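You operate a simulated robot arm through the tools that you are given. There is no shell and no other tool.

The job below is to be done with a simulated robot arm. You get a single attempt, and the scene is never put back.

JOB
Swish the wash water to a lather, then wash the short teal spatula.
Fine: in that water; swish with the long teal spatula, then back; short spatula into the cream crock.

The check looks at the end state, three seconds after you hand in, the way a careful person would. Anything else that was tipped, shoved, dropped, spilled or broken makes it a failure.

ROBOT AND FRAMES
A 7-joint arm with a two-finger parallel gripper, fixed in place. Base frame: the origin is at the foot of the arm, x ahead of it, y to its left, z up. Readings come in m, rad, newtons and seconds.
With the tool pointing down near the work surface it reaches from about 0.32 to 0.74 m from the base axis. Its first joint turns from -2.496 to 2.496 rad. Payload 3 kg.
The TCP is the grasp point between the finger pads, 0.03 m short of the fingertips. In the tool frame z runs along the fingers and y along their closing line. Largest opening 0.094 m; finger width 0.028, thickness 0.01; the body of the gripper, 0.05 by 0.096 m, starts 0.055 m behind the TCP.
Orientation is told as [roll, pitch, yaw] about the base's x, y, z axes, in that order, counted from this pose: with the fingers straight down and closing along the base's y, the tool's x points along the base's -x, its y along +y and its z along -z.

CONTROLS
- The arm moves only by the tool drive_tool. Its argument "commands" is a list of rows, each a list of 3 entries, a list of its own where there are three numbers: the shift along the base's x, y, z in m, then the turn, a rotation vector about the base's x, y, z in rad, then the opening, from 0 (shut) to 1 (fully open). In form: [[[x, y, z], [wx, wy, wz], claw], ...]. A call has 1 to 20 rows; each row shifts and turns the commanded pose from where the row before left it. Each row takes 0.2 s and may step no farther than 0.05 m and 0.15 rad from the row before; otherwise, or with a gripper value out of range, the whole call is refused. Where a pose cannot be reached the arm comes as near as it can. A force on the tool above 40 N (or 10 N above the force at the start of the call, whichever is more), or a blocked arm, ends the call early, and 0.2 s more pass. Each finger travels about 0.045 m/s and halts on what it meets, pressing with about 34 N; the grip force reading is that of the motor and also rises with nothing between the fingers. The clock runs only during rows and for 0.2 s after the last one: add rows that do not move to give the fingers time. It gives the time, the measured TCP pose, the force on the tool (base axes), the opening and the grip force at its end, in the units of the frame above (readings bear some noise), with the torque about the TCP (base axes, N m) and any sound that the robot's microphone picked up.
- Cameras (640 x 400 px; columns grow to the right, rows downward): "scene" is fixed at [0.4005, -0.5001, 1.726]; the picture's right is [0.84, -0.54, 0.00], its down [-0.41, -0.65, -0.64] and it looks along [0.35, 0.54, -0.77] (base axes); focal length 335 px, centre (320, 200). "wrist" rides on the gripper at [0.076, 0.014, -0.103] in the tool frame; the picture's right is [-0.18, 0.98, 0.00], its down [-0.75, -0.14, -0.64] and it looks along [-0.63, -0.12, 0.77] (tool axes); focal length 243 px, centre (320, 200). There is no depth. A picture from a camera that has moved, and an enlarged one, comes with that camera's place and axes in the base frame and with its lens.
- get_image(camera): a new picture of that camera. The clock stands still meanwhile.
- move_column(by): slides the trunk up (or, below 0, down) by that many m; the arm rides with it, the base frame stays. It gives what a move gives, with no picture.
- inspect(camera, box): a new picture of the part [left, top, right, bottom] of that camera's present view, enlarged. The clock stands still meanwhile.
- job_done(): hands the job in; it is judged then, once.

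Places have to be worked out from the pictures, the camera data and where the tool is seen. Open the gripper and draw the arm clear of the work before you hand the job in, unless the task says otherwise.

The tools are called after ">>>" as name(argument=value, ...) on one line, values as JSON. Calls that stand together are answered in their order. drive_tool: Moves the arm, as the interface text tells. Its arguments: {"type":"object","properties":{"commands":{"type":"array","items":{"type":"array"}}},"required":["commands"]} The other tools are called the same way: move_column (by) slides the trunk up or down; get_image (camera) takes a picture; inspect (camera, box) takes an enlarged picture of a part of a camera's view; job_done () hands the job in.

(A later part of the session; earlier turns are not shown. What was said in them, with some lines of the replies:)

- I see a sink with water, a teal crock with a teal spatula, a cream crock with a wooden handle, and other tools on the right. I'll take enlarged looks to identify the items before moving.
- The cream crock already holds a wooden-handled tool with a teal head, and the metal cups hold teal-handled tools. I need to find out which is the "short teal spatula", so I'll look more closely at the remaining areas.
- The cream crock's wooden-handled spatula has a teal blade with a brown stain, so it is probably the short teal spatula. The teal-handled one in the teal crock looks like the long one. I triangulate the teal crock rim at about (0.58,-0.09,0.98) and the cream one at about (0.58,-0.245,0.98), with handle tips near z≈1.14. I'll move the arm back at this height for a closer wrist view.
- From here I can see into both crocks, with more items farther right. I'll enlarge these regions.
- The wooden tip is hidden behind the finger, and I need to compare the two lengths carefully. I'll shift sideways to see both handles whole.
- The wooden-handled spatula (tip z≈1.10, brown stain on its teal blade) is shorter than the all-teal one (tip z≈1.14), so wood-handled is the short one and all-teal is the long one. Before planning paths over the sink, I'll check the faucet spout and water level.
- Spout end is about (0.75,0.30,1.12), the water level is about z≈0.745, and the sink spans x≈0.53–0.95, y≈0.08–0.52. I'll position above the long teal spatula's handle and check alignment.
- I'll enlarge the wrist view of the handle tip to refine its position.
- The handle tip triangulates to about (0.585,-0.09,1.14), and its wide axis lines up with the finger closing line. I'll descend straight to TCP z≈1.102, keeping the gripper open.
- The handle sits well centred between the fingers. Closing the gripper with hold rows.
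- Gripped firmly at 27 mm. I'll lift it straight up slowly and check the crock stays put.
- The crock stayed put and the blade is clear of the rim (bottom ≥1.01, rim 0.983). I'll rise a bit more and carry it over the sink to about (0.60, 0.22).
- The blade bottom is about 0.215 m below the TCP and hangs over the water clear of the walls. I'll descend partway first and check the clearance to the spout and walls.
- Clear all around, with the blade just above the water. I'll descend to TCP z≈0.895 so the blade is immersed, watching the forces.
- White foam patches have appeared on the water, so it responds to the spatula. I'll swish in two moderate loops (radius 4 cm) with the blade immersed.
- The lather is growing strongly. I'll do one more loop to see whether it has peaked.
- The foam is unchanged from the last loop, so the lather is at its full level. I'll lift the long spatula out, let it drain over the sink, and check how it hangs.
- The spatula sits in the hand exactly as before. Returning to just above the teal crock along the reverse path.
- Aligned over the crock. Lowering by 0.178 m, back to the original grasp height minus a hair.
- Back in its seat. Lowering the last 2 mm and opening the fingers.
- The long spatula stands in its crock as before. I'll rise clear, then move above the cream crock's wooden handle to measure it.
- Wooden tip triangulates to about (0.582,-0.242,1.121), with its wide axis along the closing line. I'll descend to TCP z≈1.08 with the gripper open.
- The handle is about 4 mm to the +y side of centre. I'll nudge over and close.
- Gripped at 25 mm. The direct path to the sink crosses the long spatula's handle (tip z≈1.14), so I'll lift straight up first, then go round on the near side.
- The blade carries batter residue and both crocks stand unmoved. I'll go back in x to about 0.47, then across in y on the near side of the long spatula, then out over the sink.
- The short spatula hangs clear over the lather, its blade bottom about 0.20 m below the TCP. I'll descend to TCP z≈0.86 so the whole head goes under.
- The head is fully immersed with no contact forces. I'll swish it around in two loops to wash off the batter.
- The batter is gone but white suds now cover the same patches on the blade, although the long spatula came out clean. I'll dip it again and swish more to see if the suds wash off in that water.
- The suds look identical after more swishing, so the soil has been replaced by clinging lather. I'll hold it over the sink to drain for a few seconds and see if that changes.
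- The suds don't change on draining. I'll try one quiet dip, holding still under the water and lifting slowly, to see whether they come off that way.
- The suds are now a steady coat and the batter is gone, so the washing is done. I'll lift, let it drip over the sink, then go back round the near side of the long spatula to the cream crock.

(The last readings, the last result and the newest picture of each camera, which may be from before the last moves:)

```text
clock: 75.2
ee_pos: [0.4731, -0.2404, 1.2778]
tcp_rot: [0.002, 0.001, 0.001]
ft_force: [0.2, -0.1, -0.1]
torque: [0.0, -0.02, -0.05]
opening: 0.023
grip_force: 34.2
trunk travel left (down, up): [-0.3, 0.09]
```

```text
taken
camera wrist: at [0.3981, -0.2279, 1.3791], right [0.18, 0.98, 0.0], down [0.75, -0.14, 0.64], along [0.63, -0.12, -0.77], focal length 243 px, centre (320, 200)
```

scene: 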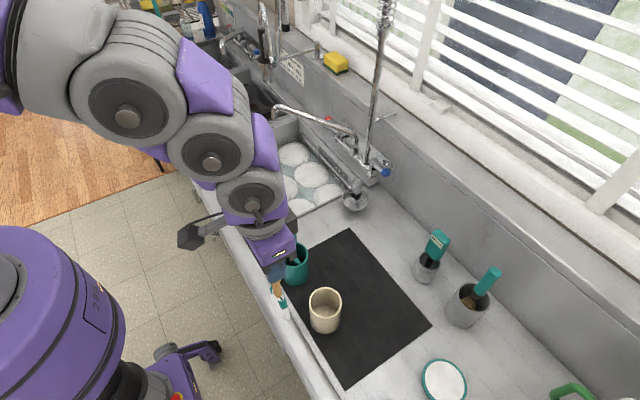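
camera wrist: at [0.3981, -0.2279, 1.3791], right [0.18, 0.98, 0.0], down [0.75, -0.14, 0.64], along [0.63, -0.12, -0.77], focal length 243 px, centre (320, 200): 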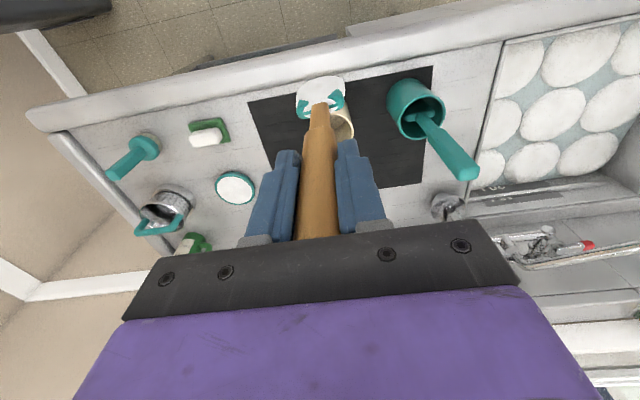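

Now moving forward in x over the cream crock, then checking alignment.

>>> drive_tool(commands=[[[0.02, 0, 0], [0, 0, 0], 0], [[0.03, 0, 0], [0, 0, 0], 0], [[0.03, 0, 0], [0, 0, 0], 0], [[0.02, 0, 0], [0, 0, 0], 0], [[0.01, 0, 0], [0, 0, 0], 0], [[0, 0, 0], [0, 0, 0], 0], [[0, 0, 0], [0, 0, 0], 0]])

>>> inspect(camera="wrist", box=[260, 10, 380, 130])

>>> inspect(camera="scene", box=[240, 200, 400, 350])

```text
clock: 76.8
ee_pos: [0.583, -0.2413, 1.2766]
tcp_rot: [0.003, 0.0, 0.0]
ft_force: [0.2, 0.2, -0.9]
torque: [0.01, -0.02, 0.02]
opening: 0.0231
grip_force: 33.6
trunk travel left (down, up): [-0.3, 0.09]
```

```text
3.33 times, centred on (320, 70) of wrist
camera zoom: at [0.5068, -0.2277, 1.3784], right [0.18, 0.98, 0.0], down [0.75, -0.14, 0.64], along [0.63, -0.12, -0.77], focal length 809 px, centre (320, 633)
```

zoom: 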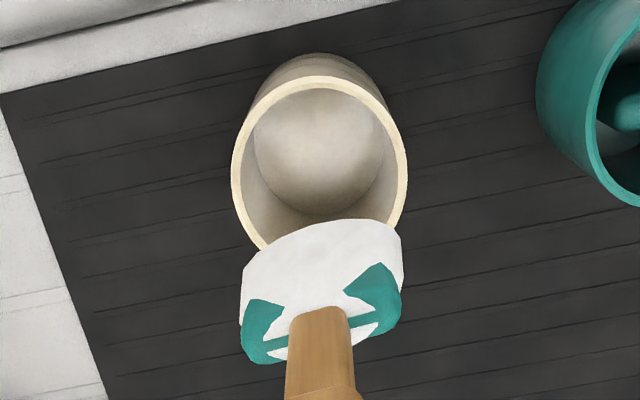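

```text
2.67 times, centred on (320, 275) of scene
camera zoom: at [0.4005, -0.5001, 1.726], right [0.84, -0.54, 0.0], down [-0.41, -0.65, -0.64], along [0.35, 0.54, -0.77], focal length 894 px, centre (320, 0)
```

zoom: 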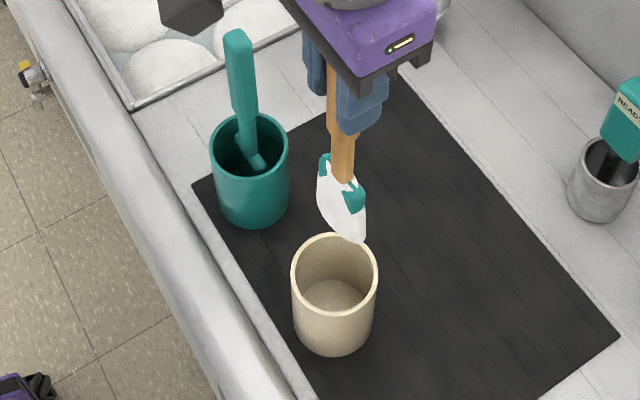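

The blade bottom lines up with the crock centre within about 2 mm. I'll lower into the crock to just short of the original height.

>>> drive_tool(commands=[[[0, 0, -0.02], [0, 0, 0], 0], [[0, 0, -0.03], [0, 0, 0], 0], [[0, 0, -0.03], [0, 0, 0], 0], [[0, 0, -0.03], [0, 0, 0], 0], [[0, 0, -0.03], [0, 0, 0], 0], [[0, 0, -0.025], [0, 0, 0], 0], [[0, 0, -0.015], [0, 0, 0], 0], [[0, 0, -0.008], [0, 0, 0], 0], [[0, 0, 0], [0, 0, 0], 0]])

>>> get_image(camera="wrist")

>>> inspect(camera="scene", box=[240, 200, 400, 350])

```text
clock: 78.8
ee_pos: [0.5825, -0.24, 1.087]
tcp_rot: [0.002, 0.0, 0.0]
ft_force: [-0.8, -0.1, -1.2]
torque: [0.0, -0.01, 0.0]
opening: 0.0231
grip_force: 33.9
trunk travel left (down, up): [-0.3, 0.09]
```

```text
taken
camera wrist: at [0.5068, -0.2268, 1.1892], right [0.18, 0.98, 0.0], down [0.75, -0.14, 0.64], along [0.63, -0.12, -0.77], focal length 243 px, centre (320, 200)
```

wrist: 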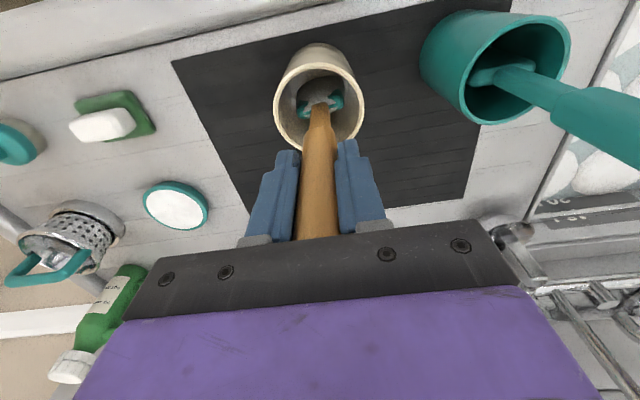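

```text
2.67 times, centred on (320, 275) of scene
camera zoom: at [0.4005, -0.5001, 1.726], right [0.84, -0.54, 0.0], down [-0.41, -0.65, -0.64], along [0.35, 0.54, -0.77], focal length 894 px, centre (320, 0)
```

zoom: 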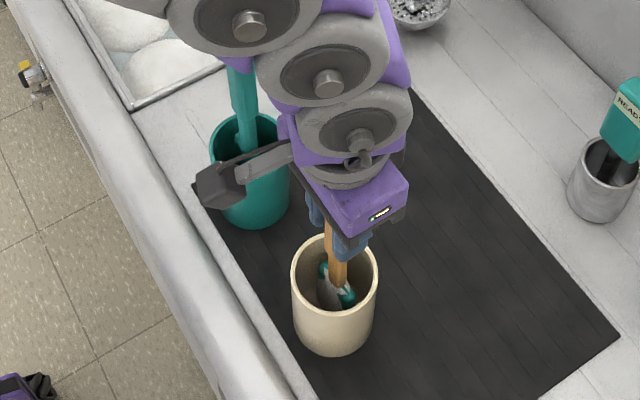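

Inside the crock with no contact yet. I'll creep down a few millimetres, watching the vertical force for touch-down.

>>> drive_tool(commands=[[[0, 0, -0.003], [0, 0, 0], 0], [[0, 0, -0.003], [0, 0, 0], 0], [[0, 0, 0], [0, 0, 0], 0]])

>>> drive_tool(commands=[[[0, 0, -0.002], [0, 0, 0], 0], [[0, 0, -0.002], [0, 0, 0], 0], [[0, 0, 0], [0, 0, 0], 0]])

```text
clock: 79.6
ee_pos: [0.5832, -0.2386, 1.0823]
tcp_rot: [0.002, -0.001, -0.001]
ft_force: [-0.8, -1.2, -0.3]
torque: [-0.02, -0.01, -0.02]
opening: 0.023
grip_force: 34.1
trunk travel left (down, up): [-0.3, 0.09]
```

```text
clock: 80.4
ee_pos: [0.5826, -0.2387, 1.0812]
tcp_rot: [-0.002, -0.007, 0.0]
ft_force: [-1.5, -2.7, 35.8]
torque: [-0.04, 0.3, -0.05]
opening: 0.0232
grip_force: 33.7
trunk travel left (down, up): [-0.3, 0.09]
```

Touch-down: 36 N upward force. I'll back off 1.5 mm to unload, check, then release.

>>> drive_tool(commands=[[[0, 0, 0.0015], [0, 0, 0], 0], [[0, 0, 0], [0, 0, 0], 0]])

>>> inspect(camera="scene", box=[240, 200, 400, 350])

```text
clock: 81.0
ee_pos: [0.5844, -0.2391, 1.0795]
tcp_rot: [0.0, -0.006, -0.001]
ft_force: [3.8, -1.6, 34.8]
torque: [0.0, -0.66, -0.04]
opening: 0.0229
grip_force: 34.3
trunk travel left (down, up): [-0.3, 0.09]
```

```text
2.67 times, centred on (320, 275) of scene
camera zoom: at [0.4005, -0.5001, 1.726], right [0.84, -0.54, 0.0], down [-0.41, -0.65, -0.64], along [0.35, 0.54, -0.77], focal length 894 px, centre (320, 0)
```

zoom: 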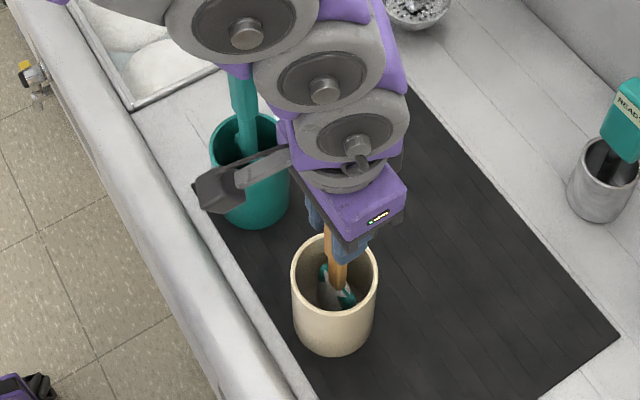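

Still loaded at 35 N, so I'll raise another 2 mm.

>>> drive_tool(commands=[[[0, 0, 0.002], [0, 0, 0], 0], [[0, 0, 0], [0, 0, 0], 0]])

```text
clock: 81.6
ee_pos: [0.5824, -0.2385, 1.0799]
tcp_rot: [0.002, 0.0, 0.0]
ft_force: [5.1, -0.1, 21.3]
torque: [0.12, -0.81, 0.0]
opening: 0.0229
grip_force: 33.8
trunk travel left (down, up): [-0.3, 0.09]
```

The load is dropping. Another 2 mm up.

>>> drive_tool(commands=[[[0, 0, 0.002], [0, 0, 0], 0], [[0, 0, 0], [0, 0, 0], 0]])

>>> get_image(camera="wrist")

```text
clock: 82.2
ee_pos: [0.5822, -0.24, 1.0804]
tcp_rot: [0.001, 0.003, -0.001]
ft_force: [0.7, 1.2, 1.2]
torque: [0.05, -0.17, 0.02]
opening: 0.0231
grip_force: 33.9
trunk travel left (down, up): [-0.3, 0.09]
```

```text
taken
camera wrist: at [0.5072, -0.2272, 1.1829], right [0.18, 0.98, 0.0], down [0.76, -0.14, 0.64], along [0.63, -0.12, -0.77], focal length 243 px, centre (320, 200)
```

wrist: 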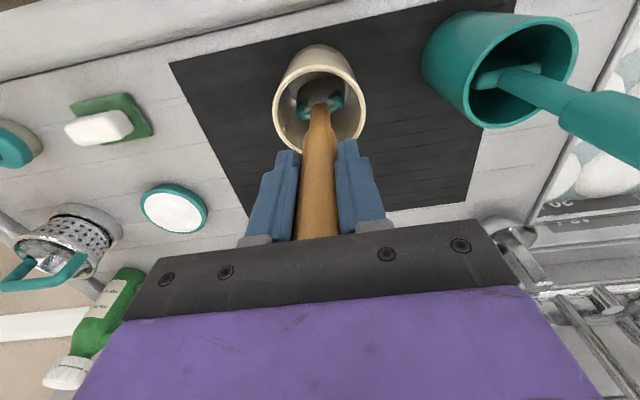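

Unloaded now (about 1 N), with the bottom resting on the crock floor. Releasing gently.

>>> drive_tool(commands=[[[0, 0, 0], [0, 0, 0], 0.3], [[0, 0, 0], [0, 0, 0], 0.4], [[0, 0, 0], [0, 0, 0], 0.6], [[0, 0, 0], [0, 0, 0], 0.8], [[0, 0, 0], [0, 0, 0], 1], [[0, 0, 0], [0, 0, 0], 1], [[0, 0, 0], [0, 0, 0], 1], [[0, 0, 0], [0, 0, 0], 1]])

>>> get_image(camera="wrist")

>>> inspect(camera="scene", box=[240, 200, 400, 350])

```text
clock: 84.0
ee_pos: [0.5831, -0.2415, 1.0819]
tcp_rot: [0.002, 0.0, 0.002]
ft_force: [0.5, -0.2, 0.8]
torque: [0.0, 0.01, -0.03]
opening: 0.0938
grip_force: 0.1
trunk travel left (down, up): [-0.3, 0.09]
```

```text
taken
camera wrist: at [0.5078, -0.2278, 1.1839], right [0.18, 0.98, 0.0], down [0.75, -0.14, 0.64], along [0.63, -0.12, -0.77], focal length 243 px, centre (320, 200)
```

wrist: 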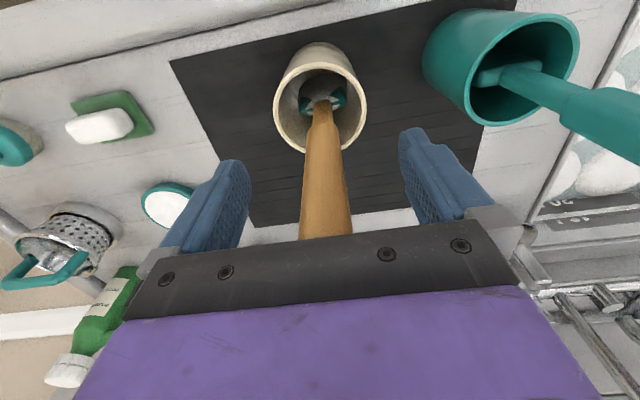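

```text
2.67 times, centred on (320, 275) of scene
camera zoom: at [0.4005, -0.5001, 1.726], right [0.84, -0.54, 0.0], down [-0.41, -0.65, -0.64], along [0.35, 0.54, -0.77], focal length 894 px, centre (320, 0)
```

zoom: 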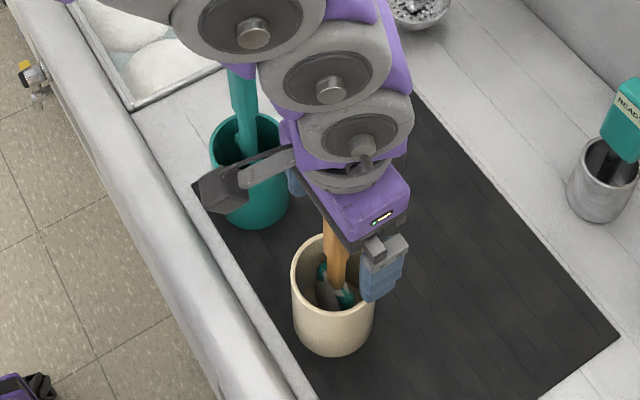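

The spatula stands upright in the cream crock between the open fingers. I'll rise straight up, then draw back clear of the work.

>>> drive_tool(commands=[[[0, 0, 0.02], [0, 0, 0], 1], [[0, 0, 0.03], [0, 0, 0], 1], [[0, 0, 0.04], [0, 0, 0], 1], [[0, 0, 0.04], [0, 0, 0], 1], [[0, 0, 0.04], [0, 0, 0], 1], [[0, 0, 0.03], [0, 0, 0], 1], [[-0.03, 0, 0], [0, 0, 0], 1], [[-0.04, 0, 0], [0, 0, 0], 1], [[-0.04, 0, 0], [0, 0, 0], 1], [[0, 0, 0], [0, 0, 0], 1]])

>>> get_image(camera="scene")

>>> get_image(camera="wrist")

>>> inspect(camera="scene", box=[240, 200, 400, 350])

>>> inspect(camera="wrist", box=[260, 60, 420, 180])

```text
clock: 86.2
ee_pos: [0.4763, -0.2391, 1.2822]
tcp_rot: [0.002, 0.0, 0.002]
ft_force: [-0.3, 0.0, 0.4]
torque: [0.01, 0.0, 0.02]
opening: 0.0941
grip_force: 0.1
trunk travel left (down, up): [-0.3, 0.09]
```

```text
taken
```

scene: 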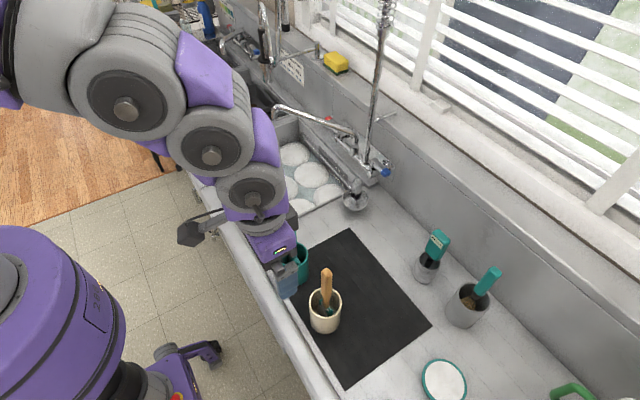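

```text
taken
camera wrist: at [0.4, -0.2266, 1.384], right [0.18, 0.98, 0.0], down [0.75, -0.14, 0.64], along [0.63, -0.12, -0.77], focal length 243 px, centre (320, 200)
```

wrist: 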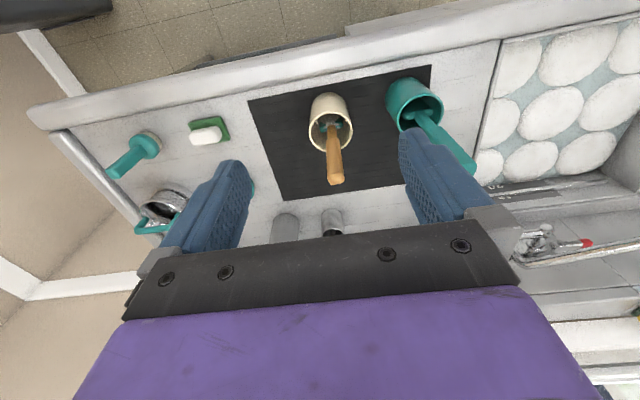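

```text
2.67 times, centred on (320, 275) of scene
camera zoom: at [0.4005, -0.5001, 1.726], right [0.84, -0.54, 0.0], down [-0.41, -0.65, -0.64], along [0.35, 0.54, -0.77], focal length 894 px, centre (320, 0)
```

zoom: 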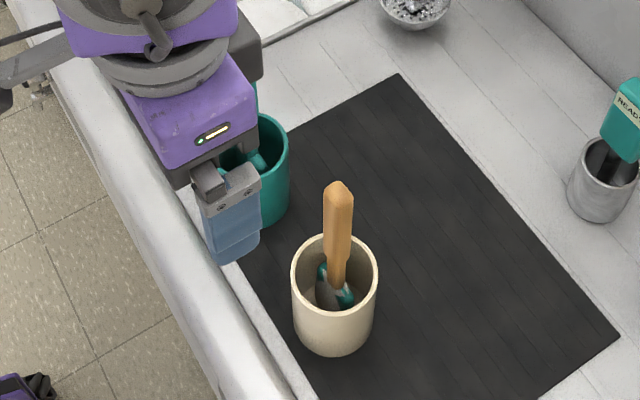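

```text
3.33 times, centred on (340, 120) of wrist
camera zoom: at [0.4, -0.2266, 1.384], right [0.18, 0.98, 0.0], down [0.75, -0.14, 0.64], along [0.63, -0.12, -0.77], focal length 809 px, centre (253, 467)
```

zoom: 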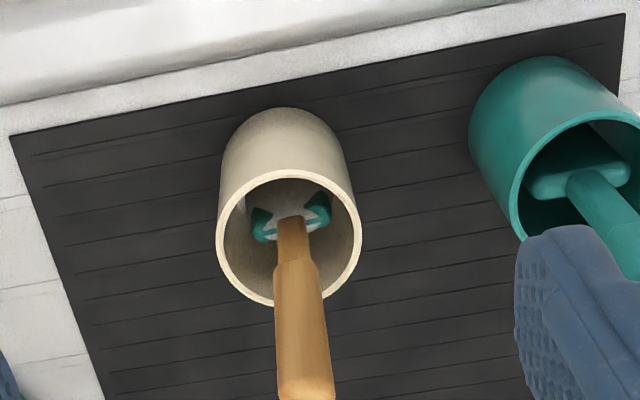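

Both spatulas stand in their crocks and nothing else has moved. I'll retract a bit farther up and back, and take a last look at the whole scene.

>>> drive_tool(commands=[[[-0.02, 0.03, 0.02], [0, 0, 0], 1], [[-0.02, 0.04, 0.02], [0, 0, 0], 1], [[-0.01, 0.04, 0], [0, 0, 0], 1], [[0, 0.04, 0], [0, 0, 0], 1], [[0, 0.04, 0], [0, 0, 0], 1], [[0, 0.04, 0], [0, 0, 0], 1], [[0, 0.04, 0], [0, 0, 0], 1], [[0, 0, 0], [0, 0, 0], 1]])

>>> get_image(camera="scene")

>>> inspect(camera="scene", box=[240, 180, 400, 350])

```text
clock: 88.0
ee_pos: [0.4242, 0.031, 1.3244]
tcp_rot: [0.001, -0.001, -0.001]
ft_force: [-0.3, -0.2, 0.6]
torque: [0.02, 0.0, 0.01]
opening: 0.094
grip_force: 0.0
trunk travel left (down, up): [-0.3, 0.09]
```

```text
taken
```

scene: 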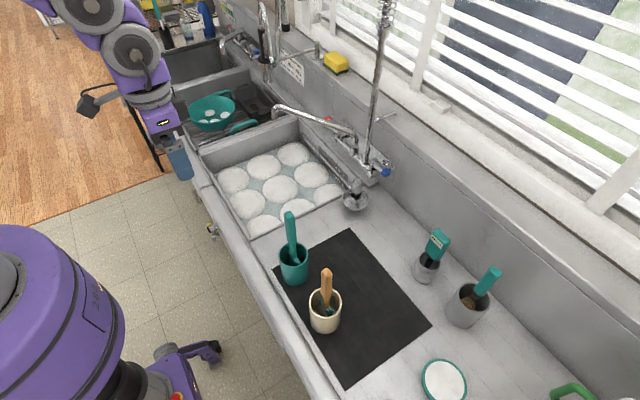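

```text
2.35 times, centred on (320, 265) of scene
camera zoom: at [0.4005, -0.5001, 1.726], right [0.84, -0.54, 0.0], down [-0.41, -0.65, -0.64], along [0.35, 0.54, -0.77], focal length 788 px, centre (320, 47)
```

zoom: 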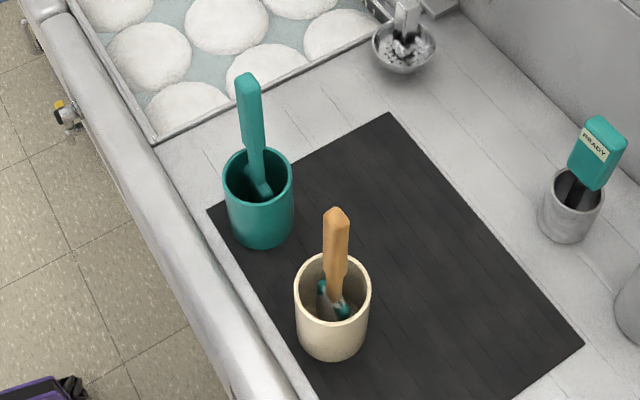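

The water is lathered, the long teal spatula is back in the teal crock, and the short one, washed, stands in the cream crock. Nothing else has moved and the arm is clear with the gripper open, so I'm handing in.

>>> job_done()

```text
The job is handed in.
```

I lathered the wash water, washed the short teal spatula in it, and handed the job in; the result of the check hasn't come back. The short spatula's blade still has a coat of white suds.

- **Lather:** I swished with the long teal spatula until the foam stopped growing. It then went back into the teal crock as it stood before.
- **Which spatula was the short one:** I took it to be the wooden-handled spatula with the teal blade, already in the cream crock. It was the shorter of the two and had batter on its blade.
- **Wash:** I swished it in the lathered water and the batter came off, leaving suds in the same places. More swishing, draining over the sink and a still dip did not remove the suds. I did not rinse it elsewhere, since you asked for that water only. I saw only one face of the blade.
- **Placing it back:** I pressed the short spatula onto the crock floor with about 36 N before backing off and releasing. It and the crock stayed upright.

In the last picture nothing else had moved or spilled. The gripper was open and the arm clear of the work.
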